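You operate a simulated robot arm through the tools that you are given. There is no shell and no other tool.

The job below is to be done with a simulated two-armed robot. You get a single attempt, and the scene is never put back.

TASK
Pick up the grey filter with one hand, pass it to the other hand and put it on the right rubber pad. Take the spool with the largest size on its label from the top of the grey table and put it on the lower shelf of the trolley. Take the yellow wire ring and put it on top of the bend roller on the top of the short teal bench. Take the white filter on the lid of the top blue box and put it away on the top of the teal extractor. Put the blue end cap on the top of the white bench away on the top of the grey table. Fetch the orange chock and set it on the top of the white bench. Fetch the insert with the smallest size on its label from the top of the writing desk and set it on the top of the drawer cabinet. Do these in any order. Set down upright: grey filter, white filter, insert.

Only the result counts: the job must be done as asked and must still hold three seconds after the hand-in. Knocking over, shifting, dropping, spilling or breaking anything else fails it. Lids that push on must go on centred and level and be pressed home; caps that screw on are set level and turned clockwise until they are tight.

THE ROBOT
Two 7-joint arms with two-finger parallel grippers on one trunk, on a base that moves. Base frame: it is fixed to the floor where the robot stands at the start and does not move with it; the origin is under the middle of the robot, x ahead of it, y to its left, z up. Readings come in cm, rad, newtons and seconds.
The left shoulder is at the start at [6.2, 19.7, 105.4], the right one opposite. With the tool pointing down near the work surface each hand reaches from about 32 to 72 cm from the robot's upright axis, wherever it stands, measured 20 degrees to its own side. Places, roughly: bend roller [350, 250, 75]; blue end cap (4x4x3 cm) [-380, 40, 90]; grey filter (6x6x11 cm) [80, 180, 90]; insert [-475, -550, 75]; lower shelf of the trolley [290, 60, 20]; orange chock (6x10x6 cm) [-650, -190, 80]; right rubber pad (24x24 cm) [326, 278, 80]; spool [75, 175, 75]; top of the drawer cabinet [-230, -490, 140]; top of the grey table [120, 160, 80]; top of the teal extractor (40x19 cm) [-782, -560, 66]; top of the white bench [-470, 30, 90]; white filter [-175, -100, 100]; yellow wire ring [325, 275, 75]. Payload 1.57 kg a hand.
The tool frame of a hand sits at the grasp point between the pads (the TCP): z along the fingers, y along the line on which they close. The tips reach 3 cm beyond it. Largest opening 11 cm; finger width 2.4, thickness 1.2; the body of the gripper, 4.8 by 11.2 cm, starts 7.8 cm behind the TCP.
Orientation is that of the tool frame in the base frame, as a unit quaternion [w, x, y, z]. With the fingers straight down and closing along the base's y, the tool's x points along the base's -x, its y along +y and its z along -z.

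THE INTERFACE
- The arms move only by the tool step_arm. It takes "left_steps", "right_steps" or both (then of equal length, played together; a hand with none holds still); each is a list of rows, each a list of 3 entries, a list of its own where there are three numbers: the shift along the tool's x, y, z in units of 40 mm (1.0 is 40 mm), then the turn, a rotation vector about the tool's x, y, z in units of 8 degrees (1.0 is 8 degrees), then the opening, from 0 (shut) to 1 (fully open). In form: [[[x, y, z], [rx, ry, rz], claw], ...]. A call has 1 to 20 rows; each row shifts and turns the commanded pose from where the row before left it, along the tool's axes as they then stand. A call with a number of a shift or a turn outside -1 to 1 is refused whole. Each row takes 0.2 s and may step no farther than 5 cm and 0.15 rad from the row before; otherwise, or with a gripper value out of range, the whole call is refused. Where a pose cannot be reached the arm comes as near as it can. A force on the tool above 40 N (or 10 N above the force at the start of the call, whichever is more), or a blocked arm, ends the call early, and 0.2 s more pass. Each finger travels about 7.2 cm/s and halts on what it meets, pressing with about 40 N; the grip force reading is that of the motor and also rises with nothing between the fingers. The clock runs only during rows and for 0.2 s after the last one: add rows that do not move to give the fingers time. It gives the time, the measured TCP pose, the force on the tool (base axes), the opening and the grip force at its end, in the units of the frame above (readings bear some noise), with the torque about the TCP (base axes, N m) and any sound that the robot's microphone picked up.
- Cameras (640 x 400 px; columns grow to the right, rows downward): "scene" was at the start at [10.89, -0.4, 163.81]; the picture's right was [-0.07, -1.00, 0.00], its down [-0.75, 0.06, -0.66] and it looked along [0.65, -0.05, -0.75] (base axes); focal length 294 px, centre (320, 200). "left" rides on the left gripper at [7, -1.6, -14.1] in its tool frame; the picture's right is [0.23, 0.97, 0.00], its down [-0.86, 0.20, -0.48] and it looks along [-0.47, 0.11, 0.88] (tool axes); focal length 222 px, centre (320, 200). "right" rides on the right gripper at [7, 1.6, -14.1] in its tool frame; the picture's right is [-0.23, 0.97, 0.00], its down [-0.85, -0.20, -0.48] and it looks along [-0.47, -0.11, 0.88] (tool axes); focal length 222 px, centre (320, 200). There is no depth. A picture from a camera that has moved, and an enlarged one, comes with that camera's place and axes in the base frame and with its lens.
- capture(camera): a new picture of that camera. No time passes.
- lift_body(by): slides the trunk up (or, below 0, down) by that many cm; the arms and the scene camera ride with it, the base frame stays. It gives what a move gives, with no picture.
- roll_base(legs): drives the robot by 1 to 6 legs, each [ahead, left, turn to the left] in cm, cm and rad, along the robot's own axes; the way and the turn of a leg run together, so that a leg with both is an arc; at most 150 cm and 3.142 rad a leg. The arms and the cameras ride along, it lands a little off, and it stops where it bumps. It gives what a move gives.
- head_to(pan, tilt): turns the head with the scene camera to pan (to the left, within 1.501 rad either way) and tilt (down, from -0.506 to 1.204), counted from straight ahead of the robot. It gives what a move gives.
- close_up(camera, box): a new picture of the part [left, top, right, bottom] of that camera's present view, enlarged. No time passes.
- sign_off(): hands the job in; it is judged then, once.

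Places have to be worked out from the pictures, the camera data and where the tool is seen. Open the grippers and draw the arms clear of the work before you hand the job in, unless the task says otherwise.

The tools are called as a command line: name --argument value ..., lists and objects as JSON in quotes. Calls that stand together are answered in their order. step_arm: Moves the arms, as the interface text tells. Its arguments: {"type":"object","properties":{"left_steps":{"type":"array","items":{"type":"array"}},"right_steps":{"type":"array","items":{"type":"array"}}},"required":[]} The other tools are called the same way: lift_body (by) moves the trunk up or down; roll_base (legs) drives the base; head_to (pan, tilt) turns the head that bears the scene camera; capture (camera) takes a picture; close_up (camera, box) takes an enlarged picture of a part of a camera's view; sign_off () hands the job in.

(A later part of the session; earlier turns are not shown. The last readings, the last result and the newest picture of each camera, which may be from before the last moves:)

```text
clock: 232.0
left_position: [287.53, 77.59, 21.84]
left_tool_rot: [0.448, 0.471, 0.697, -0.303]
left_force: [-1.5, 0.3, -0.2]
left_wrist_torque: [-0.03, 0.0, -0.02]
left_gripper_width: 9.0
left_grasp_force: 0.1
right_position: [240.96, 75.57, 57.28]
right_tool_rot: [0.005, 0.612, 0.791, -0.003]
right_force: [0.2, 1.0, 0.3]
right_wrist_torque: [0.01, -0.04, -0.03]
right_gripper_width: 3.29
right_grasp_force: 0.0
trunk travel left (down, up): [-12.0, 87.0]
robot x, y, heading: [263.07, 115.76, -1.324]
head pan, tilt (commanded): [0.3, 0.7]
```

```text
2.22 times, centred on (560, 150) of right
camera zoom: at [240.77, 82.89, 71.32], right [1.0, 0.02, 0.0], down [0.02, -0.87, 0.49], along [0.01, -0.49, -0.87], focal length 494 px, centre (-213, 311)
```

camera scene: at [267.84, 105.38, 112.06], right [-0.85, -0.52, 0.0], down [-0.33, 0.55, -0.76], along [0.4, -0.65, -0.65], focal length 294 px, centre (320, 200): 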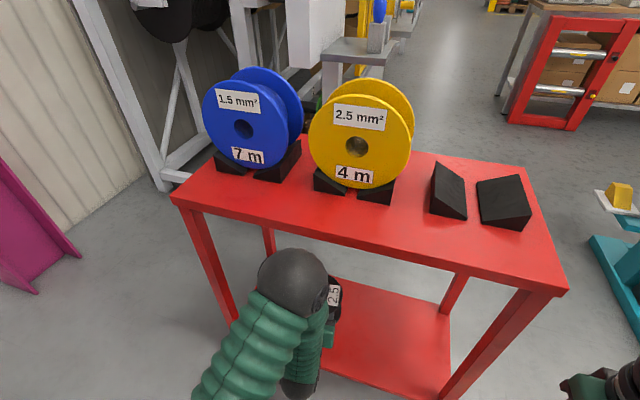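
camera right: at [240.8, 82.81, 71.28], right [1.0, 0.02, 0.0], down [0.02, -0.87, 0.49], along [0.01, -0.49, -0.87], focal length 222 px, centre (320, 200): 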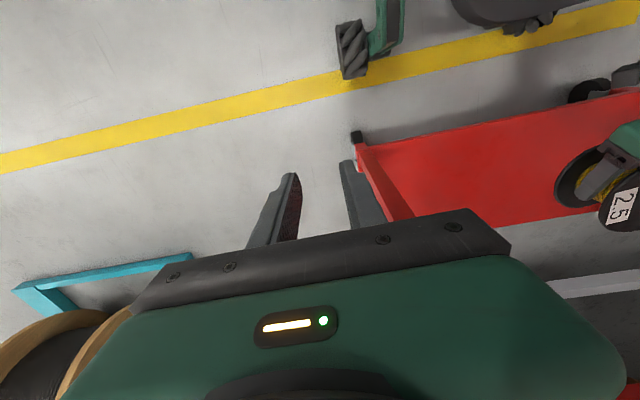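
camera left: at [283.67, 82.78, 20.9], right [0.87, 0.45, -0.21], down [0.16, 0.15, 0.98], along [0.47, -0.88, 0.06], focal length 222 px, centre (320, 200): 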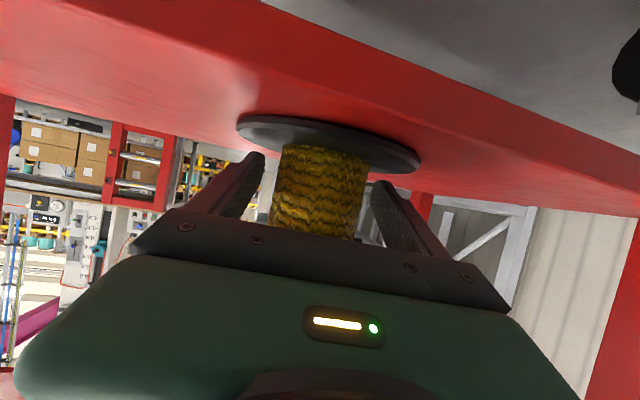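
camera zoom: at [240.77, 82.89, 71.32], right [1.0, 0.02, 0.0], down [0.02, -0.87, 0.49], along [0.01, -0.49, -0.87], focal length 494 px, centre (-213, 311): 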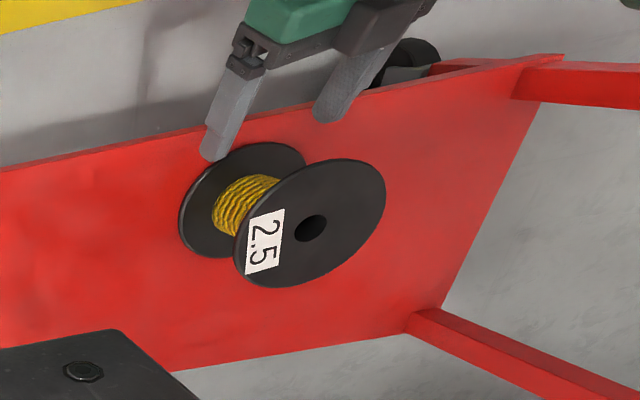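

The spool stands on the lower shelf, hand clear. I back off, raise the trunk, and check the view.

roll_base --legs '[[-14, 0, 0]]'

capture --camera "scene"

lift_body --by 40

lift_body --by 28

```text
clock: 233.3
left_position: [284.21, 90.71, 21.93]
left_tool_rot: [0.448, 0.471, 0.696, -0.304]
left_force: [0.4, 0.1, -0.1]
left_wrist_torque: [0.0, -0.01, 0.02]
left_gripper_width: 8.98
left_grasp_force: 0.0
right_position: [237.47, 88.82, 57.35]
right_tool_rot: [0.005, 0.614, 0.79, -0.002]
right_force: [0.2, -0.6, 0.2]
right_wrist_torque: [0.0, 0.02, 0.01]
right_gripper_width: 3.31
right_grasp_force: 0.1
trunk travel left (down, up): [-12.0, 87.0]
robot x, y, heading: [259.59, 128.82, -1.329]
head pan, tilt (commanded): [0.3, 0.7]
```

```text
taken
camera scene: at [264.47, 118.7, 112.08], right [-0.85, -0.52, 0.0], down [-0.33, 0.55, -0.76], along [0.4, -0.65, -0.65], focal length 294 px, centre (320, 200)
```

scene: 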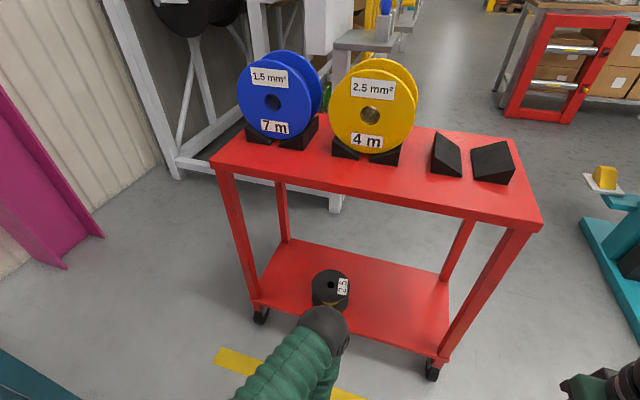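

```text
clock: 237.2
left_position: [284.09, 90.66, 61.92]
left_tool_rot: [0.448, 0.472, 0.696, -0.304]
left_force: [0.1, 0.1, -0.4]
left_wrist_torque: [0.01, -0.02, 0.02]
left_gripper_width: 9.01
left_grasp_force: 0.1
right_position: [237.72, 88.81, 97.28]
right_tool_rot: [0.004, 0.612, 0.791, -0.002]
right_force: [0.7, 0.4, 0.0]
right_wrist_torque: [-0.02, 0.03, 0.01]
right_gripper_width: 3.32
right_grasp_force: 0.2
trunk travel left (down, up): [-52.0, 47.0]
robot x, y, heading: [259.46, 128.75, -1.321]
head pan, tilt (commanded): [0.3, 0.7]
```

```text
clock: 240.0
left_position: [284.09, 90.61, 89.76]
left_tool_rot: [0.448, 0.472, 0.696, -0.304]
left_force: [0.4, 0.3, -0.1]
left_wrist_torque: [0.02, -0.03, -0.02]
left_gripper_width: 9.05
left_grasp_force: 0.1
right_position: [237.67, 88.77, 125.39]
right_tool_rot: [0.004, 0.613, 0.79, -0.003]
right_force: [-0.8, 0.6, -0.3]
right_wrist_torque: [0.02, -0.03, 0.06]
right_gripper_width: 3.3
right_grasp_force: 0.1
trunk travel left (down, up): [-80.0, 19.0]
robot x, y, heading: [259.86, 128.8, -1.332]
head pan, tilt (commanded): [0.3, 0.7]
```

Confirmed: the spool stands on the lower shelf. Now I turn right to face west, shift away from the table and drive along the corridor south of it.

roll_base --legs '[[0, 0, -1.571], [0, 17, 0], [60, 0, 0]]'

head_to --pan 0.0 --tilt 0.5

capture --camera "scene"

```text
clock: 248.3
left_position: [166.48, 73.78, 89.8]
left_tool_rot: [0.098, 0.826, 0.156, -0.532]
left_force: [0.1, -0.6, 0.0]
left_wrist_torque: [0.01, 0.0, 0.0]
left_gripper_width: 9.01
left_grasp_force: 0.0
right_position: [164.85, 120.17, 125.5]
right_tool_rot: [0.0, 0.993, 0.121, -0.007]
right_force: [-0.3, -0.3, -0.4]
right_wrist_torque: [-0.01, 0.01, 0.0]
right_gripper_width: 3.3
right_grasp_force: 0.0
trunk travel left (down, up): [-80.0, 19.0]
robot x, y, heading: [204.58, 98.18, -2.9]
head pan, tilt (commanded): [0.3, 0.7]
```

```text
clock: 249.1
left_position: [166.4, 73.84, 89.85]
left_tool_rot: [0.1, 0.826, 0.157, -0.531]
left_force: [0.3, 0.2, -0.1]
left_wrist_torque: [0.01, -0.02, 0.04]
left_gripper_width: 9.01
left_grasp_force: 0.2
right_position: [164.8, 120.33, 125.32]
right_tool_rot: [0.001, 0.993, 0.121, -0.006]
right_force: [-0.3, -0.4, 0.7]
right_wrist_torque: [0.05, -0.01, -0.01]
right_gripper_width: 3.29
right_grasp_force: 0.0
trunk travel left (down, up): [-80.0, 19.0]
robot x, y, heading: [204.86, 98.3, -2.901]
head pan, tilt (commanded): [0.0, 0.499]
```

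```text
taken
camera scene: at [192.43, 95.33, 181.83], right [-0.24, 0.97, 0.0], down [0.47, 0.11, -0.88], along [-0.85, -0.21, -0.48], focal length 294 px, centre (320, 200)
```

scene: 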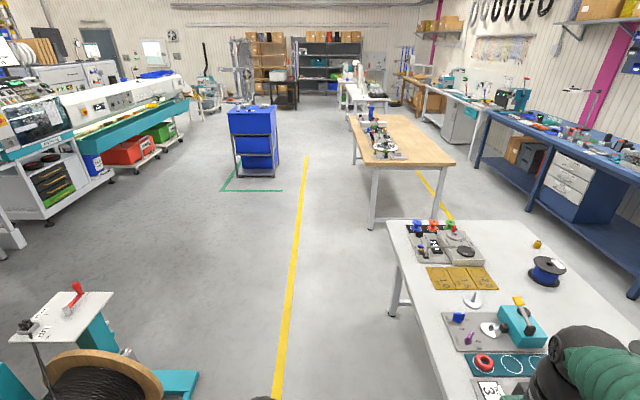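

I now have an overview: the blue boxes are about [-180, -100]. Here in free space I turn the left tool back to straight down and raise it.

step_arm --left_steps '[[[0, 0, 0], [0.91, 0, 0.414], 0.82], [[0, 0, 0], [0, 1, 0], 0.82], [[0, 0, 0], [0, 1, 0], 0.82], [[0, 0, 0], [0, 1, 0], 0.82], [[0, 0, 0], [0, 1, 0], 0.82], [[0, 0, 0], [0, 1, 0], 0.82], [[0, 0, 0], [0, 1, 0], 0.82], [[0, 0, 0], [0, 1, 0], 0.82], [[0, 0, 0], [0, 1, 0], 0.82], [[0, 0, 0], [0, 0.19, 0], 0.82], [[0, 0, -0.9], [0, 0, 0], 0.82], [[0, 0, -0.9], [0, 0, 0], 0.82], [[0, 0, -0.9], [0, 0, 0], 0.82], [[0, 0, -0.9], [0, 0, 0], 0.82], [[0, 0.6, -0.9], [0, 0, 0], 0.82], [[0, 0.6, -0.9], [0, 0, 0], 0.82], [[0, 0, 0], [0, 0, 0], 0.82]]'

roll_base --legs '[[150, 0, 0], [70, 0, 0]]'

head_to --pan 0.3 --tilt 0.4

capture --camera "scene"

```text
clock: 252.7
left_position: [167.48, 69.13, 111.47]
left_tool_rot: [0.0, 0.993, 0.117, 0.001]
left_force: [0.0, -0.1, 0.4]
left_wrist_torque: [0.0, 0.0, 0.01]
left_gripper_width: 9.02
left_grasp_force: 0.1
right_position: [164.76, 120.32, 125.32]
right_tool_rot: [0.0, 0.993, 0.122, -0.005]
right_force: [-0.6, -0.2, 0.2]
right_wrist_torque: [0.04, 0.0, -0.01]
right_gripper_width: 3.28
right_grasp_force: 0.0
trunk travel left (down, up): [-80.0, 19.0]
robot x, y, heading: [204.64, 98.21, -2.902]
head pan, tilt (commanded): [0.0, 0.499]
```

```text
clock: 263.5
left_position: [-44.75, 16.11, 111.74]
left_tool_rot: [0.0, 0.992, 0.122, -0.001]
left_force: [0.0, -0.2, 0.5]
left_wrist_torque: [-0.03, -0.01, -0.01]
left_gripper_width: 9.02
left_grasp_force: 0.0
right_position: [-48.04, 67.26, 125.38]
right_tool_rot: [0.002, 0.992, 0.126, -0.006]
right_force: [0.6, -0.8, -0.1]
right_wrist_torque: [-0.02, 0.0, 0.01]
right_gripper_width: 3.29
right_grasp_force: 0.0
trunk travel left (down, up): [-80.0, 19.0]
robot x, y, heading: [-7.83, 45.68, -2.889]
head pan, tilt (commanded): [0.0, 0.499]
```

```text
clock: 264.3
left_position: [-44.87, 16.0, 111.58]
left_tool_rot: [-0.002, 0.993, 0.121, 0.0]
left_force: [-0.2, 0.7, -0.3]
left_wrist_torque: [-0.03, -0.01, 0.03]
left_gripper_width: 9.01
left_grasp_force: 0.0
right_position: [-48.16, 67.35, 125.37]
right_tool_rot: [0.001, 0.992, 0.127, -0.005]
right_force: [-0.4, -0.6, 0.2]
right_wrist_torque: [0.0, -0.02, -0.01]
right_gripper_width: 3.31
right_grasp_force: 0.1
trunk travel left (down, up): [-80.0, 19.0]
robot x, y, heading: [-8.19, 45.25, -2.89]
head pan, tilt (commanded): [0.3, 0.4]
```

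```text
taken
camera scene: at [-19.41, 40.01, 182.75], right [-0.52, 0.85, 0.0], down [0.33, 0.2, -0.92], along [-0.79, -0.48, -0.39], focal length 294 px, centre (320, 200)
```

scene: 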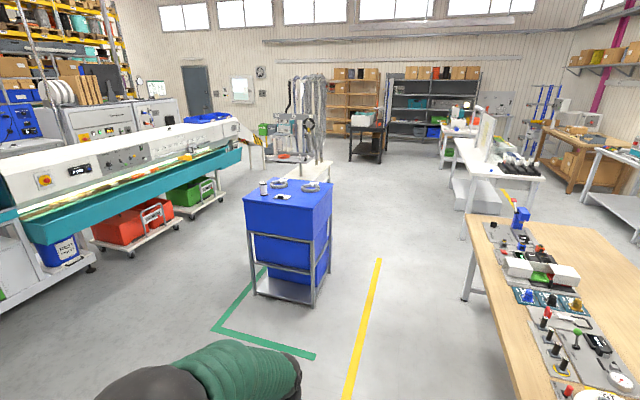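

The blue box stack with the white filter is ahead-left. I zoom in on it and on the rest of the room.

close_up --camera "scene" --box '[230, 165, 350, 240]'

close_up --camera "scene" --box '[240, 60, 560, 220]'

```text
5.33 times, centred on (290, 202) of scene
camera zoom: at [-19.41, 40.01, 182.75], right [-0.52, 0.85, 0.0], down [0.33, 0.2, -0.92], along [-0.79, -0.48, -0.39], focal length 1566 px, centre (480, 187)
```

zoom: 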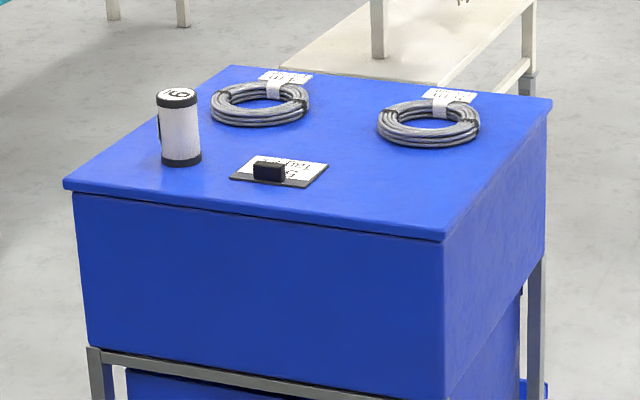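

```text
2.00 times, centred on (400, 140) of scene
camera zoom: at [-19.41, 40.01, 182.75], right [-0.52, 0.85, 0.0], down [0.33, 0.2, -0.92], along [-0.79, -0.48, -0.39], focal length 587 px, centre (160, 320)
```

zoom: 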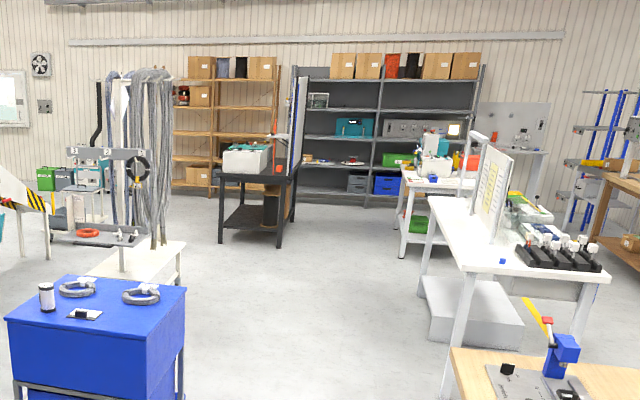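

The white filter stands near the lid's near-left corner, at about [-181.6, -112]. I drive diagonally to stand in front of the boxes, with the filter ahead of the left hand.

roll_base --legs '[[75, 47, 0], [71, 47, -0.007]]'

head_to --pan 0.2 --tilt 0.8

capture --camera "scene"

capture --camera "left"

```text
clock: 273.1
left_position: [-163.93, -108.95, 111.56]
left_tool_rot: [0.001, 0.993, 0.115, -0.001]
left_force: [-0.4, -0.5, 0.5]
left_wrist_torque: [-0.02, -0.01, 0.0]
left_gripper_width: 8.99
left_grasp_force: 0.1
right_position: [-166.42, -57.71, 125.31]
right_tool_rot: [0.002, 0.993, 0.119, -0.007]
right_force: [-0.3, -0.1, -0.3]
right_wrist_torque: [-0.05, 0.04, -0.01]
right_gripper_width: 3.26
right_grasp_force: 0.1
trunk travel left (down, up): [-80.0, 19.0]
robot x, y, heading: [-126.83, -80.56, -2.91]
head pan, tilt (commanded): [0.3, 0.4]
```

```text
clock: 274.0
left_position: [-163.97, -109.0, 111.67]
left_tool_rot: [0.0, 0.994, 0.114, 0.0]
left_force: [0.0, 0.0, 0.8]
left_wrist_torque: [0.03, -0.02, 0.0]
left_gripper_width: 9.02
left_grasp_force: 0.1
right_position: [-166.47, -57.74, 125.43]
right_tool_rot: [0.002, 0.993, 0.118, -0.006]
right_force: [0.1, 0.2, 0.2]
right_wrist_torque: [0.0, 0.02, 0.02]
right_gripper_width: 3.31
right_grasp_force: 0.1
trunk travel left (down, up): [-80.0, 19.0]
robot x, y, heading: [-126.67, -80.37, -2.911]
head pan, tilt (commanded): [0.201, 0.799]
```

```text
taken
camera scene: at [-137.47, -84.26, 179.25], right [-0.42, 0.91, 0.0], down [0.65, 0.3, -0.7], along [-0.63, -0.29, -0.72], focal length 294 px, centre (320, 200)
```

scene: 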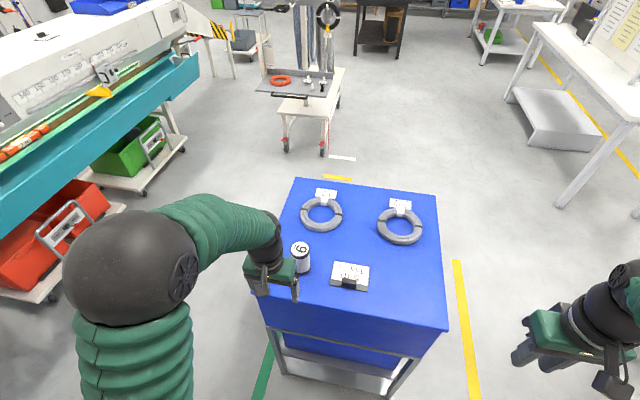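

```text
taken
camera left: at [-157.56, -105.92, 125.58], right [0.44, -0.9, 0.0], down [-0.79, -0.39, 0.48], along [-0.43, -0.21, -0.88], focal length 222 px, centre (320, 200)
```

left: 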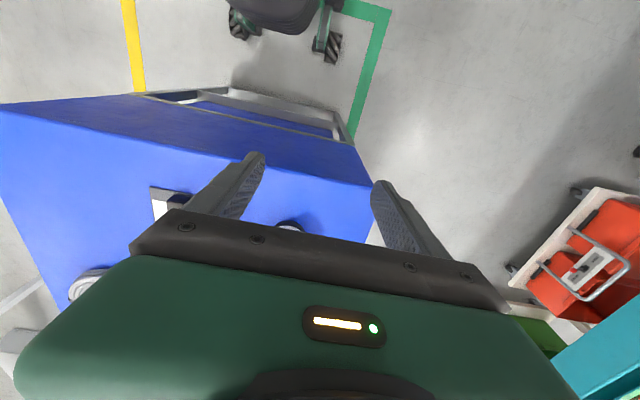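

I zoom in to measure the filter position relative to the left hand.

close_up --camera "scene" --box '[230, 190, 390, 310]'

close_up --camera "left" --box '[180, 140, 420, 290]'

```text
3.33 times, centred on (310, 250) of scene
camera zoom: at [-137.47, -84.26, 179.25], right [-0.42, 0.91, 0.0], down [0.65, 0.3, -0.7], along [-0.63, -0.29, -0.72], focal length 979 px, centre (353, 33)
```

zoom: 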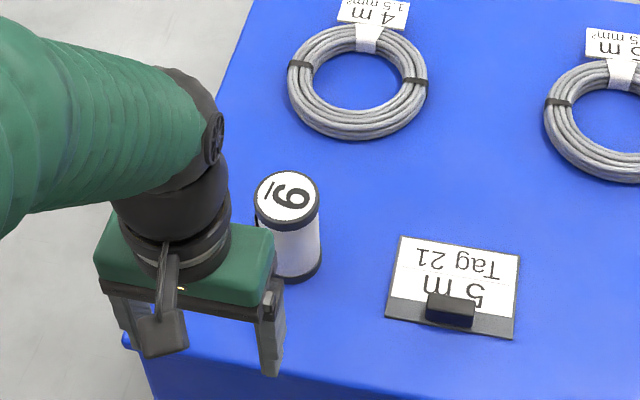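

```text
2.67 times, centred on (300, 215) of left
camera zoom: at [-157.56, -105.92, 125.58], right [0.44, -0.9, 0.0], down [-0.79, -0.39, 0.48], along [-0.43, -0.21, -0.88], focal length 592 px, centre (373, 160)
```

zoom: 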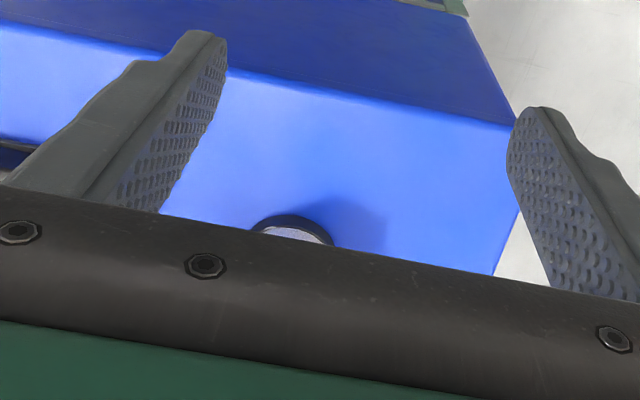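

The filter stands at [-181, -110.6] with its top at z 106. I move the left hand over it, then descend to grip it from above.

step_arm --left_steps '[[[0, 0, -0.6], [0, 0, 0], 0.9], [[-0.845, -0.115, 0], [0, 0, 0], 0.9], [[-0.845, -0.115, 0], [0, 0, 0], 0.9], [[-0.845, -0.115, 0], [0, 0, 0], 0.9], [[-0.845, -0.115, 0], [0, 0, 0], 0.9], [[-0.845, -0.115, 0], [0, 0, 0], 0.9], [[0, 0, 0], [0, 0, 0], 0.9]]'

capture --camera "left"

capture --camera "scene"

```text
clock: 275.6
left_position: [-181.01, -110.93, 114.08]
left_tool_rot: [0.0, 0.993, 0.114, -0.001]
left_force: [0.1, -0.4, 0.1]
left_wrist_torque: [-0.02, 0.0, -0.02]
left_gripper_width: 9.9
left_grasp_force: 0.1
right_position: [-166.27, -57.76, 125.38]
right_tool_rot: [0.002, 0.993, 0.118, -0.006]
right_force: [0.1, -0.7, 0.6]
right_wrist_torque: [-0.01, 0.02, -0.01]
right_gripper_width: 3.28
right_grasp_force: 0.0
trunk travel left (down, up): [-80.0, 19.0]
robot x, y, heading: [-126.7, -80.47, -2.907]
head pan, tilt (commanded): [0.201, 0.799]
```

```text
taken
camera left: at [-174.58, -107.65, 128.02], right [0.44, -0.9, 0.0], down [-0.79, -0.39, 0.48], along [-0.43, -0.21, -0.88], focal length 222 px, centre (320, 200)
```

left: 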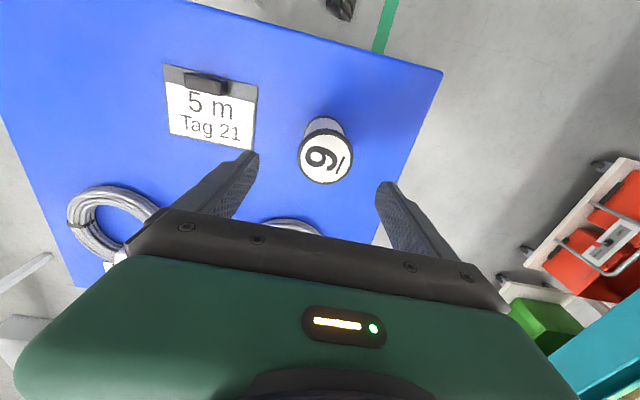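

```text
taken
camera scene: at [-137.48, -84.31, 179.24], right [-0.42, 0.91, 0.0], down [0.65, 0.3, -0.7], along [-0.63, -0.29, -0.72], focal length 294 px, centre (320, 200)
```

scene: 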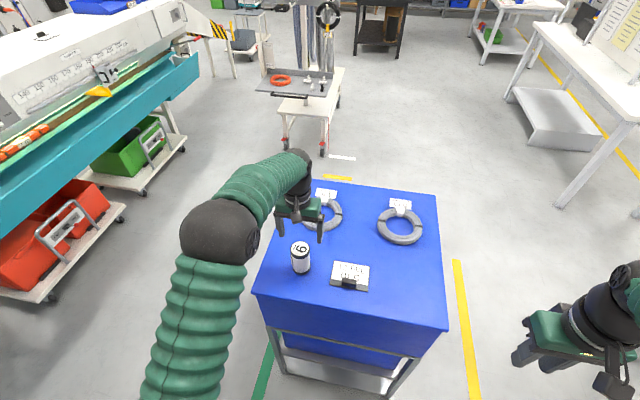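

The filter is 6 mm left of the TCP; I correct and descend to grip.

step_arm --left_steps '[[[0, 0.15, 0.3], [0, 0, 0], 0.95], [[0, 0, 0.7], [0, 0, 0], 0.95], [[0, 0, 0.7], [0, 0, 0], 0.95], [[0, 0, 0.7], [0, 0, 0], 0.95], [[0, 0, 0.5], [0, 0, 0], 0.95], [[0, 0, 0], [0, 0, 0], 0.95]]'

capture --camera "left"

```text
clock: 277.0
left_position: [-180.83, -111.24, 102.4]
left_tool_rot: [0.0, 0.993, 0.114, -0.001]
left_force: [0.1, 0.4, -1.2]
left_wrist_torque: [0.01, 0.01, 0.03]
left_gripper_width: 10.44
left_grasp_force: 0.1
right_position: [-166.28, -57.68, 125.37]
right_tool_rot: [0.002, 0.993, 0.118, -0.006]
right_force: [0.0, 0.2, -0.3]
right_wrist_torque: [0.01, 0.0, 0.0]
right_gripper_width: 3.33
right_grasp_force: 0.1
trunk travel left (down, up): [-80.0, 19.0]
robot x, y, heading: [-126.64, -79.96, -2.911]
head pan, tilt (commanded): [0.201, 0.799]
```

```text
taken
camera left: at [-174.41, -108.05, 116.46], right [0.44, -0.9, 0.0], down [-0.79, -0.39, 0.48], along [-0.43, -0.21, -0.88], focal length 222 px, centre (320, 200)
```

left: 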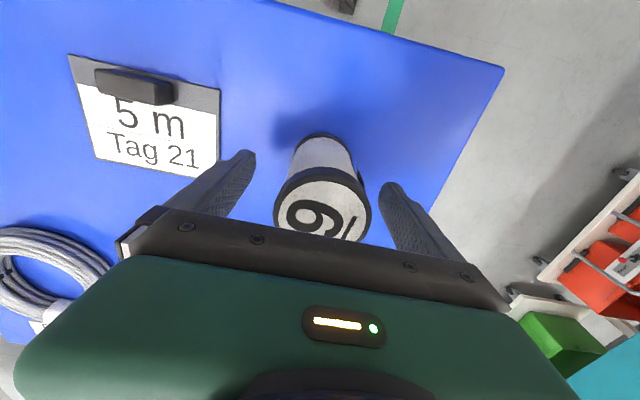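

Centred, with the top 2.5 cm above the TCP. I close and lift slowly.

step_arm --left_steps '[[[0, 0, 0], [0, 0, 0], 0.75], [[0, 0, 0], [0, 0, 0], 0.6], [[0, 0, 0], [0, 0, 0], 0.4], [[0, 0, 0], [0, 0, 0], 0], [[0, 0, 0], [0, 0, 0], 0], [[0, 0, 0], [0, 0, 0], 0], [[0, 0, -0.1], [0, 0, 0], 0], [[0, 0, -0.2], [0, 0, 0], 0], [[0, 0, -0.2], [0, 0, 0], 0], [[0, 0, 0], [0, 0, 0], 0]]'

capture --camera "left"

close_up --camera "scene" --box '[230, 190, 390, 310]'

```text
clock: 279.2
left_position: [-180.93, -111.32, 104.39]
left_tool_rot: [-0.002, 0.993, 0.114, 0.0]
left_force: [-0.1, 0.2, -1.3]
left_wrist_torque: [0.01, 0.01, 0.04]
left_gripper_width: 5.88
left_grasp_force: 40.2
right_position: [-166.27, -57.81, 125.42]
right_tool_rot: [0.002, 0.993, 0.119, -0.006]
right_force: [0.0, 0.6, -0.1]
right_wrist_torque: [0.02, -0.01, 0.01]
right_gripper_width: 3.3
right_grasp_force: 0.0
trunk travel left (down, up): [-80.0, 19.0]
robot x, y, heading: [-126.26, -80.42, -2.91]
head pan, tilt (commanded): [0.201, 0.799]
```

```text
taken
camera left: at [-174.47, -108.04, 118.4], right [0.44, -0.9, 0.0], down [-0.79, -0.39, 0.48], along [-0.43, -0.21, -0.88], focal length 222 px, centre (320, 200)
```

left: 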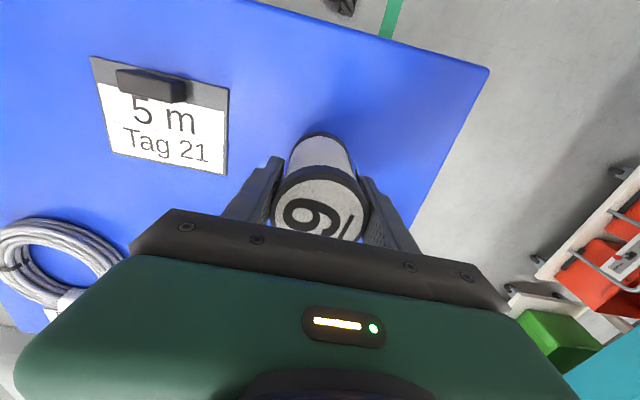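

```text
3.33 times, centred on (310, 250) of scene
camera zoom: at [-137.56, -84.33, 179.23], right [-0.42, 0.91, 0.0], down [0.65, 0.3, -0.7], along [-0.63, -0.29, -0.72], focal length 979 px, centre (353, 33)
```

zoom: 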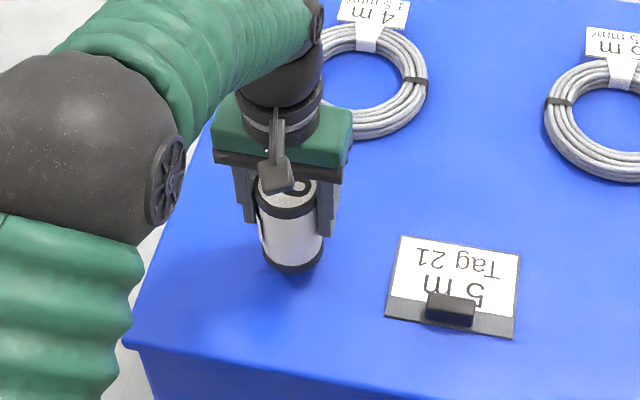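

White filter is held securely. I raise it, draw it back, and back the base away from the boxes, then look toward the south side.

step_arm --left_steps '[[[0, 0, -0.5], [0, 0, 0], 0], [[0, 0, -0.7], [0, 0, 0], 0], [[0, 0, -0.7], [0, 0, 0], 0], [[0, 0, -0.7], [0, 0, 0], 0], [[0, 0, -0.7], [0, 0, 0], 0], [[0, 0, -0.3], [0, 0, 0], 0], [[0.5, 0, 0], [0, 0, 0], 0], [[0.6, 0, 0], [0, 0, 0], 0], [[0.6, 0, 0], [0, 0, 0], 0], [[0.6, 0, 0], [0, 0, 0], 0], [[0.6, 0, 0], [0, 0, 0], 0], [[0, 0, 0], [0, 0, 0], 0]]'

roll_base --legs '[[-30, 0, 0]]'

head_to --pan 0.9 --tilt 0.3

capture --camera "scene"

head_to --pan 1.5 --tilt 0.3

capture --camera "scene"

```text
clock: 281.8
left_position: [-169.44, -108.6, 118.81]
left_tool_rot: [-0.001, 0.993, 0.114, -0.001]
left_force: [0.4, 0.1, -1.4]
left_wrist_torque: [0.02, -0.02, 0.02]
left_gripper_width: 5.9
left_grasp_force: 40.3
right_position: [-166.28, -57.83, 125.45]
right_tool_rot: [0.001, 0.993, 0.119, -0.006]
right_force: [-0.3, -0.4, -0.2]
right_wrist_torque: [0.0, 0.0, 0.02]
right_gripper_width: 3.32
right_grasp_force: 0.1
trunk travel left (down, up): [-80.0, 19.0]
robot x, y, heading: [-126.51, -80.79, -2.905]
head pan, tilt (commanded): [0.201, 0.799]
```

```text
clock: 283.8
left_position: [-140.36, -101.64, 118.68]
left_tool_rot: [-0.001, 0.994, 0.112, 0.0]
left_force: [0.4, 0.8, -1.4]
left_wrist_torque: [0.0, -0.03, -0.03]
left_gripper_width: 5.89
left_grasp_force: 40.0
right_position: [-137.0, -50.83, 125.28]
right_tool_rot: [0.002, 0.993, 0.116, -0.004]
right_force: [0.5, -0.3, 0.6]
right_wrist_torque: [-0.01, 0.01, -0.03]
right_gripper_width: 3.31
right_grasp_force: 0.1
trunk travel left (down, up): [-80.0, 19.0]
robot x, y, heading: [-97.12, -73.43, -2.908]
head pan, tilt (commanded): [0.201, 0.799]
```

```text
clock: 284.9
left_position: [-139.96, -101.62, 118.88]
left_tool_rot: [-0.001, 0.994, 0.112, -0.001]
left_force: [-1.2, 0.3, -1.1]
left_wrist_torque: [0.03, 0.0, 0.04]
left_gripper_width: 5.9
left_grasp_force: 40.2
right_position: [-136.53, -50.72, 125.48]
right_tool_rot: [0.002, 0.993, 0.117, -0.007]
right_force: [0.4, 0.0, 0.7]
right_wrist_torque: [0.02, 0.01, 0.01]
right_gripper_width: 3.3
right_grasp_force: 0.0
trunk travel left (down, up): [-80.0, 19.0]
robot x, y, heading: [-96.88, -73.11, -2.91]
head pan, tilt (commanded): [0.901, 0.3]
```

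```text
taken
camera scene: at [-104.45, -82.36, 183.68], right [-0.9, 0.43, 0.0], down [0.13, 0.27, -0.95], along [-0.41, -0.86, -0.3], focal length 294 px, centre (320, 200)
```

scene: 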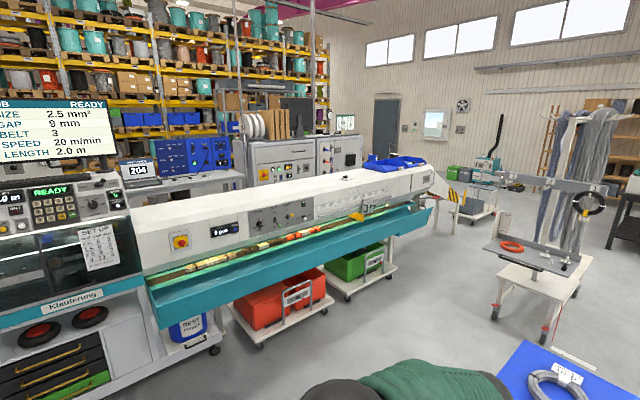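

```text
clock: 285.9
left_position: [-139.98, -101.56, 118.86]
left_tool_rot: [-0.001, 0.994, 0.112, 0.0]
left_force: [0.5, -0.4, -1.2]
left_wrist_torque: [0.01, -0.01, 0.02]
left_gripper_width: 5.91
left_grasp_force: 40.6
right_position: [-136.69, -50.71, 125.38]
right_tool_rot: [0.002, 0.993, 0.117, -0.007]
right_force: [0.0, -0.2, 0.5]
right_wrist_torque: [0.0, 0.01, -0.01]
right_gripper_width: 3.3
right_grasp_force: 0.2
trunk travel left (down, up): [-80.0, 19.0]
robot x, y, heading: [-97.03, -73.32, -2.914]
head pan, tilt (commanded): [1.499, 0.3]
```

```text
taken
camera scene: at [-99.13, -83.16, 183.69], right [-0.99, -0.16, 0.0], down [-0.04, 0.29, -0.96], along [0.15, -0.94, -0.3], focal length 294 px, centre (320, 200)
```

scene: 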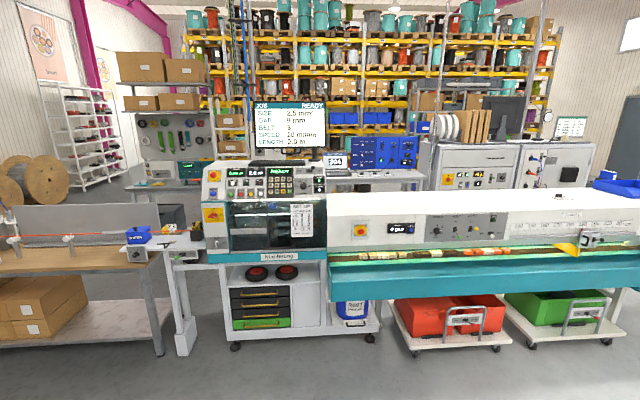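

A long conveyor line blocks the south; I must go round its west end. I strafe left to the corridor between the boxes and the conveyor, then drive west and look.

roll_base --legs '[[0, 100, 0.012], [130, 0, 0]]'

head_to --pan 0.3 --tilt 0.4

capture --camera "scene"

```text
clock: 297.2
left_position: [-242.82, -230.4, 118.88]
left_tool_rot: [-0.001, 0.993, 0.117, 0.0]
left_force: [0.6, 0.2, -2.0]
left_wrist_torque: [-0.02, -0.02, 0.03]
left_gripper_width: 5.89
left_grasp_force: 40.2
right_position: [-239.96, -179.62, 125.46]
right_tool_rot: [0.002, 0.993, 0.122, -0.007]
right_force: [-0.6, 0.3, -0.1]
right_wrist_torque: [0.02, 0.02, 0.02]
right_gripper_width: 3.32
right_grasp_force: 0.0
trunk travel left (down, up): [-80.0, 19.0]
robot x, y, heading: [-200.16, -202.0, -2.904]
head pan, tilt (commanded): [1.499, 0.3]
```

```text
clock: 298.6
left_position: [-242.78, -230.41, 118.88]
left_tool_rot: [-0.001, 0.993, 0.116, -0.001]
left_force: [0.6, -0.2, -1.0]
left_wrist_torque: [0.0, 0.03, 0.02]
left_gripper_width: 5.92
left_grasp_force: 39.5
right_position: [-240.04, -179.57, 125.39]
right_tool_rot: [0.001, 0.993, 0.12, -0.006]
right_force: [0.3, 0.0, 0.0]
right_wrist_torque: [0.04, 0.0, 0.04]
right_gripper_width: 3.28
right_grasp_force: 0.0
trunk travel left (down, up): [-80.0, 19.0]
robot x, y, heading: [-200.16, -202.37, -2.898]
head pan, tilt (commanded): [0.3, 0.4]
```

```text
taken
camera scene: at [-211.8, -207.33, 182.75], right [-0.51, 0.86, 0.0], down [0.34, 0.2, -0.92], along [-0.79, -0.47, -0.39], focal length 294 px, centre (320, 200)
```

scene: 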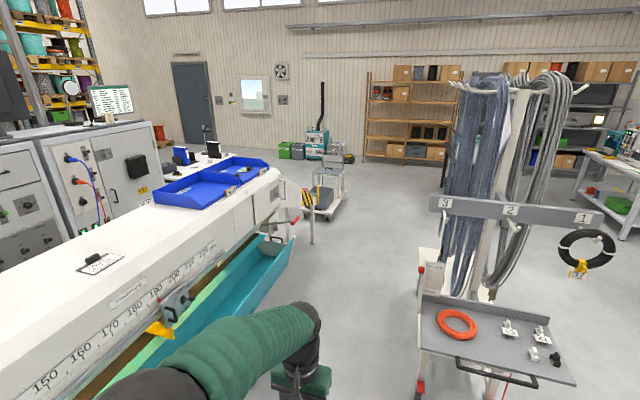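

The conveyor edge and the wire cart leave a gap of about 90 cm ahead, centred about 30 cm to my left. I shift left and drive through it carefully.

roll_base --legs '[[50, 31, 0], [60, 0, 0]]'

capture --camera "scene"

head_to --pan -0.6 --tilt 0.6

capture --camera "scene"

```text
clock: 305.0
left_position: [-343.07, -287.29, 118.91]
left_tool_rot: [-0.001, 0.993, 0.119, -0.002]
left_force: [-0.3, 0.3, -1.8]
left_wrist_torque: [0.01, -0.05, 0.04]
left_gripper_width: 5.9
left_grasp_force: 40.4
right_position: [-340.36, -236.48, 125.46]
right_tool_rot: [0.0, 0.992, 0.123, -0.008]
right_force: [-0.1, -1.0, -0.5]
right_wrist_torque: [0.01, -0.04, -0.02]
right_gripper_width: 3.29
right_grasp_force: 0.1
trunk travel left (down, up): [-80.0, 19.0]
robot x, y, heading: [-300.87, -258.55, -2.904]
head pan, tilt (commanded): [0.3, 0.4]
```

```text
taken
camera scene: at [-311.93, -264.0, 182.77], right [-0.52, 0.86, 0.0], down [0.33, 0.2, -0.92], along [-0.79, -0.48, -0.39], focal length 294 px, centre (320, 200)
```

scene: 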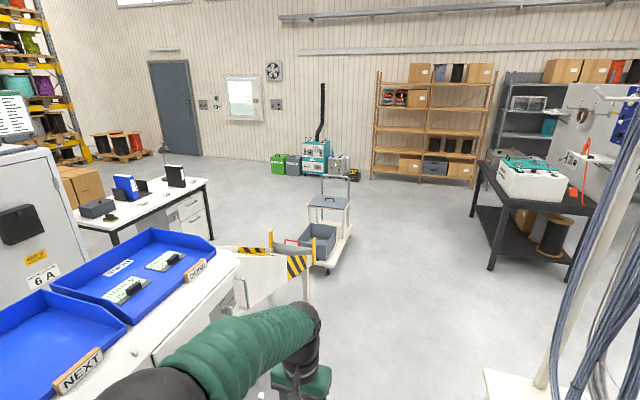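

```text
clock: 306.2
left_position: [-343.16, -287.25, 118.83]
left_tool_rot: [0.0, 0.993, 0.119, -0.001]
left_force: [0.3, 0.0, -1.7]
left_wrist_torque: [0.02, 0.01, -0.01]
left_gripper_width: 5.9
left_grasp_force: 40.7
right_position: [-340.48, -236.55, 125.43]
right_tool_rot: [0.002, 0.992, 0.123, -0.007]
right_force: [0.1, -0.1, -0.1]
right_wrist_torque: [-0.01, -0.04, -0.01]
right_gripper_width: 3.32
right_grasp_force: 0.1
trunk travel left (down, up): [-80.0, 19.0]
robot x, y, heading: [-300.73, -258.39, -2.897]
head pan, tilt (commanded): [-0.6, 0.6]
```

```text
taken
camera scene: at [-312.51, -256.11, 180.93], right [0.35, 0.94, 0.0], down [0.53, -0.2, -0.82], along [-0.77, 0.29, -0.57], focal length 294 px, centre (320, 200)
```

scene: 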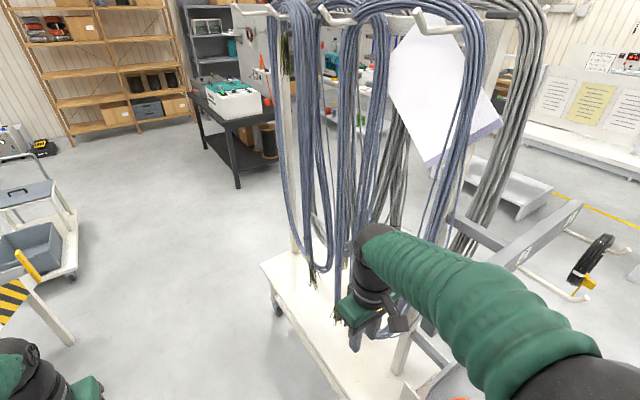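

The wire rack's base is well to my right (about 67 cm) and the conveyor's end about 42 cm to my left. The writing desk is behind the conveyor's west end; I drive on past the end.

roll_base --legs '[[110, -8, 0], [90, -10, 0]]'

head_to --pan 0.7 --tilt 0.5

capture --camera "scene"

head_to --pan 1.45 --tilt 0.5

capture --camera "scene"

```text
clock: 316.3
left_position: [-543.56, -316.02, 118.91]
left_tool_rot: [-0.001, 0.994, 0.107, -0.001]
left_force: [-0.5, -0.1, -1.3]
left_wrist_torque: [-0.03, -0.01, 0.0]
left_gripper_width: 5.92
left_grasp_force: 39.7
right_position: [-539.64, -265.18, 125.41]
right_tool_rot: [0.001, 0.994, 0.112, -0.008]
right_force: [-0.5, -0.5, -0.2]
right_wrist_torque: [-0.03, 0.02, 0.0]
right_gripper_width: 3.28
right_grasp_force: 0.1
trunk travel left (down, up): [-80.0, 19.0]
robot x, y, heading: [-500.46, -287.86, -2.917]
head pan, tilt (commanded): [-0.6, 0.6]
```

```text
clock: 317.8
left_position: [-543.49, -315.96, 118.85]
left_tool_rot: [0.0, 0.994, 0.108, -0.002]
left_force: [0.1, -0.2, -2.5]
left_wrist_torque: [0.0, -0.02, -0.01]
left_gripper_width: 5.89
left_grasp_force: 40.4
right_position: [-539.57, -265.19, 125.51]
right_tool_rot: [0.001, 0.994, 0.112, -0.007]
right_force: [-1.3, 0.5, 0.4]
right_wrist_torque: [-0.03, 0.0, 0.02]
right_gripper_width: 3.33
right_grasp_force: 0.0
trunk travel left (down, up): [-80.0, 19.0]
robot x, y, heading: [-500.91, -288.17, -2.919]
head pan, tilt (commanded): [0.7, 0.499]
```

```text
taken
camera scene: at [-509.57, -296.01, 181.84], right [-0.8, 0.61, 0.0], down [0.29, 0.38, -0.88], along [-0.53, -0.7, -0.48], focal length 294 px, centre (320, 200)
```

scene: 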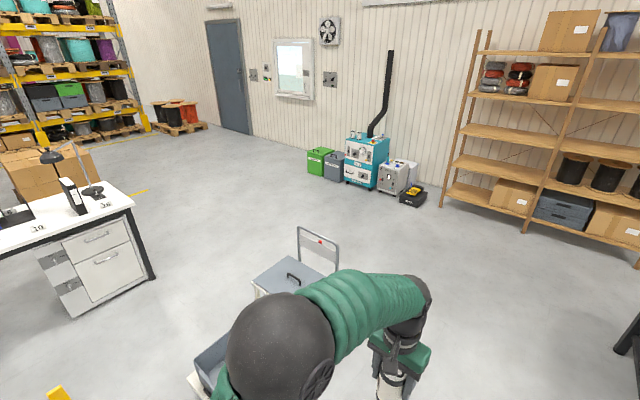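

```text
clock: 318.9
left_position: [-543.55, -315.88, 118.96]
left_tool_rot: [-0.001, 0.994, 0.108, -0.001]
left_force: [-0.1, 0.1, -2.3]
left_wrist_torque: [0.01, 0.0, -0.02]
left_gripper_width: 5.9
left_grasp_force: 40.0
right_position: [-539.7, -265.12, 125.54]
right_tool_rot: [0.002, 0.994, 0.112, -0.008]
right_force: [-0.2, -0.5, 0.5]
right_wrist_torque: [0.0, 0.0, -0.05]
right_gripper_width: 3.31
right_grasp_force: 0.0
trunk travel left (down, up): [-80.0, 19.0]
robot x, y, heading: [-500.48, -288.35, -2.919]
head pan, tilt (commanded): [1.45, 0.499]
```

```text
taken
camera scene: at [-503.12, -297.81, 181.85], right [-0.99, -0.1, 0.0], down [-0.05, 0.48, -0.88], along [0.09, -0.87, -0.48], focal length 294 px, centre (320, 200)
```

scene: 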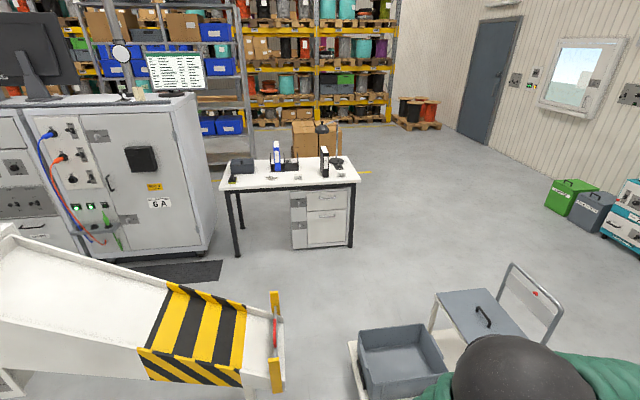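

The gap between the chute and the grey cart is too narrow, so I'll go round the cart's west end. First I zoom on the writing desk to see the inserts.

close_up --camera "scene" --box '[215, 130, 375, 200]'

close_up --camera "scene" --box '[220, 165, 310, 195]'

```text
4.00 times, centred on (295, 165) of scene
camera zoom: at [-503.12, -297.81, 181.85], right [-0.99, -0.1, 0.0], down [-0.05, 0.48, -0.88], along [0.09, -0.87, -0.48], focal length 1175 px, centre (420, 340)
```

zoom: 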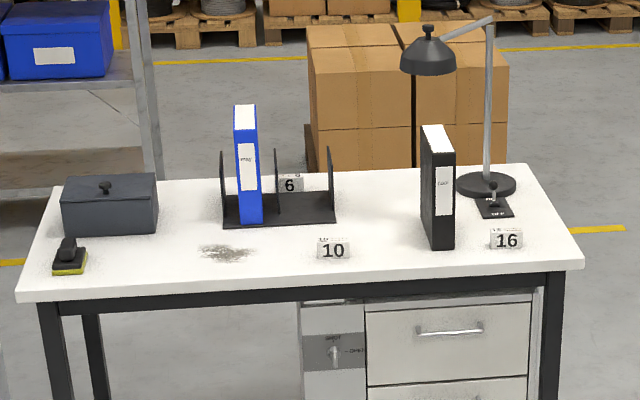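

```text
7.11 times, centred on (265, 180) of scene
camera zoom: at [-503.12, -297.81, 181.85], right [-0.99, -0.1, 0.0], down [-0.05, 0.48, -0.88], along [0.09, -0.87, -0.48], focal length 2088 px, centre (711, 342)
```

zoom: 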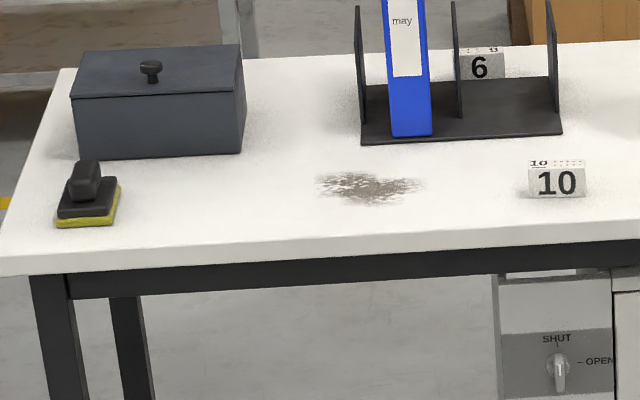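

The smallest insert is "6", standing behind the file organiser near the desk's far edge, so I'll take it from the south side. On the way lies the teal extractor; I zoom in on it.

head_to --pan 0.7 --tilt 0.4

close_up --camera "scene" --box '[290, 100, 450, 200]'

head_to --pan -0.3 --tilt 0.4

capture --camera "scene"

```text
clock: 319.9
left_position: [-543.56, -315.91, 118.94]
left_tool_rot: [-0.001, 0.994, 0.108, 0.0]
left_force: [-0.9, -0.1, -1.6]
left_wrist_torque: [0.01, -0.02, -0.04]
left_gripper_width: 5.89
left_grasp_force: 40.3
right_position: [-539.66, -265.1, 125.6]
right_tool_rot: [0.002, 0.994, 0.113, -0.007]
right_force: [0.2, -0.2, -0.1]
right_wrist_torque: [0.0, 0.01, -0.02]
right_gripper_width: 3.32
right_grasp_force: 0.1
trunk travel left (down, up): [-80.0, 19.0]
robot x, y, heading: [-500.78, -288.31, -2.925]
head pan, tilt (commanded): [0.7, 0.4]
```

```text
4.00 times, centred on (370, 150) of scene
camera zoom: at [-509.63, -296.13, 182.75], right [-0.8, 0.6, 0.0], down [0.24, 0.31, -0.92], along [-0.56, -0.73, -0.39], focal length 1175 px, centre (120, 400)
```

zoom: 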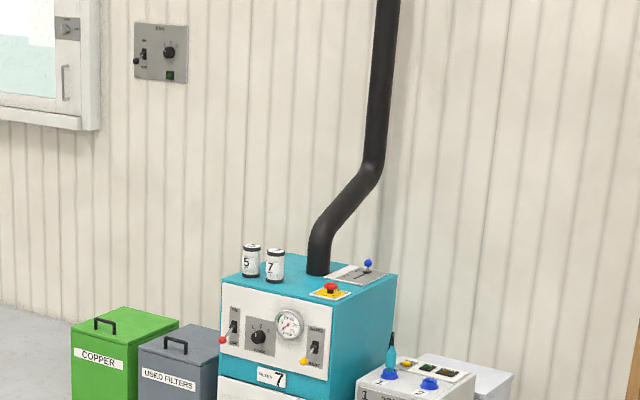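

```text
clock: 321.2
left_position: [-543.45, -315.94, 118.91]
left_tool_rot: [-0.001, 0.994, 0.107, -0.001]
left_force: [-0.1, -0.1, -1.5]
left_wrist_torque: [-0.01, -0.01, 0.03]
left_gripper_width: 5.91
left_grasp_force: 39.5
right_position: [-539.6, -265.02, 125.57]
right_tool_rot: [0.002, 0.994, 0.113, -0.008]
right_force: [0.2, 0.5, -0.2]
right_wrist_torque: [-0.03, -0.04, -0.02]
right_gripper_width: 3.3
right_grasp_force: 0.0
trunk travel left (down, up): [-80.0, 19.0]
robot x, y, heading: [-500.69, -288.16, -2.92]
head pan, tilt (commanded): [-0.3, 0.4]
```

```text
taken
camera scene: at [-513.28, -288.02, 182.75], right [0.08, 1.0, 0.0], down [0.39, -0.03, -0.92], along [-0.92, 0.07, -0.39], focal length 294 px, centre (320, 200)
```

scene: 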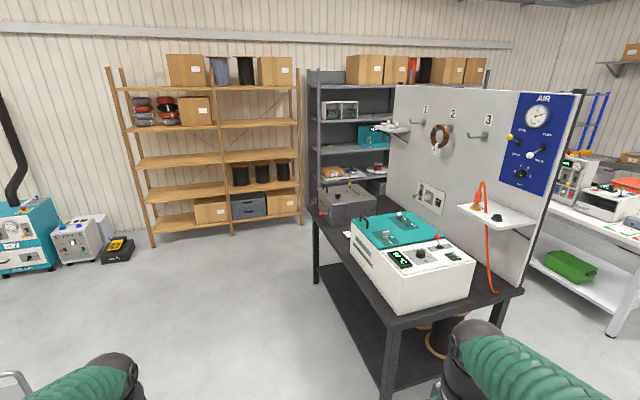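

The extractor already holds filters 5 and 7; ours is 6. I drive west past the cart, then diagonally to stand in front of the extractor.

roll_base --legs '[[110, 0, 0.01], [105, 0, 0.01], [0, 80, 0]]'

head_to --pan 0.5 --tilt 0.5

capture --camera "scene"

```text
clock: 335.7
left_position: [-728.99, -445.44, 118.89]
left_tool_rot: [0.001, 0.992, 0.127, -0.001]
left_force: [-0.6, 0.1, -1.7]
left_wrist_torque: [0.01, -0.04, 0.0]
left_gripper_width: 5.89
left_grasp_force: 40.2
right_position: [-726.78, -394.45, 125.48]
right_tool_rot: [0.003, 0.992, 0.13, -0.007]
right_force: [-0.8, 0.0, 0.5]
right_wrist_torque: [-0.02, 0.0, 0.03]
right_gripper_width: 3.29
right_grasp_force: 0.0
trunk travel left (down, up): [-80.0, 19.0]
robot x, y, heading: [-687.03, -416.4, -2.883]
head pan, tilt (commanded): [-0.3, 0.4]
```

```text
clock: 336.8
left_position: [-728.86, -445.65, 119.07]
left_tool_rot: [0.0, 0.992, 0.125, -0.002]
left_force: [0.2, 0.0, -0.8]
left_wrist_torque: [0.01, 0.01, 0.02]
left_gripper_width: 5.9
left_grasp_force: 40.0
right_position: [-726.66, -394.67, 125.5]
right_tool_rot: [0.002, 0.992, 0.13, -0.008]
right_force: [-0.4, 0.4, 0.2]
right_wrist_torque: [0.03, 0.01, 0.01]
right_gripper_width: 3.3
right_grasp_force: 0.1
trunk travel left (down, up): [-80.0, 19.0]
robot x, y, heading: [-687.02, -416.53, -2.892]
head pan, tilt (commanded): [0.499, 0.499]
```

```text
taken
camera scene: at [-697.04, -423.34, 181.84], right [-0.68, 0.73, 0.0], down [0.35, 0.33, -0.88], along [-0.64, -0.6, -0.48], focal length 294 px, centre (320, 200)
```

scene: 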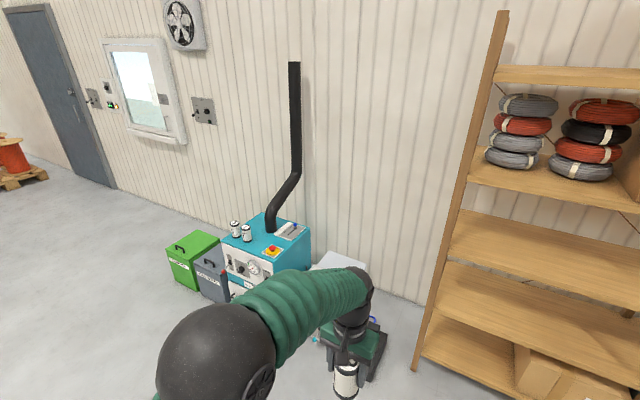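

I zoom on the extractor top from here.

close_up --camera "scene" --box '[200, 190, 330, 300]'

```text
3.64 times, centred on (265, 245) of scene
camera zoom: at [-697.04, -423.34, 181.84], right [-0.68, 0.73, 0.0], down [0.35, 0.33, -0.88], along [-0.64, -0.6, -0.48], focal length 1068 px, centre (520, 36)
```

zoom: 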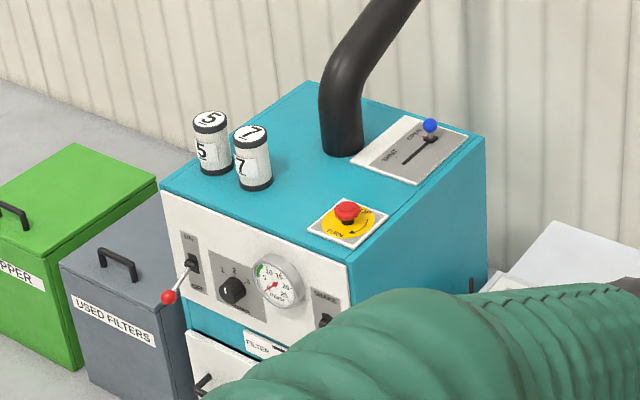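

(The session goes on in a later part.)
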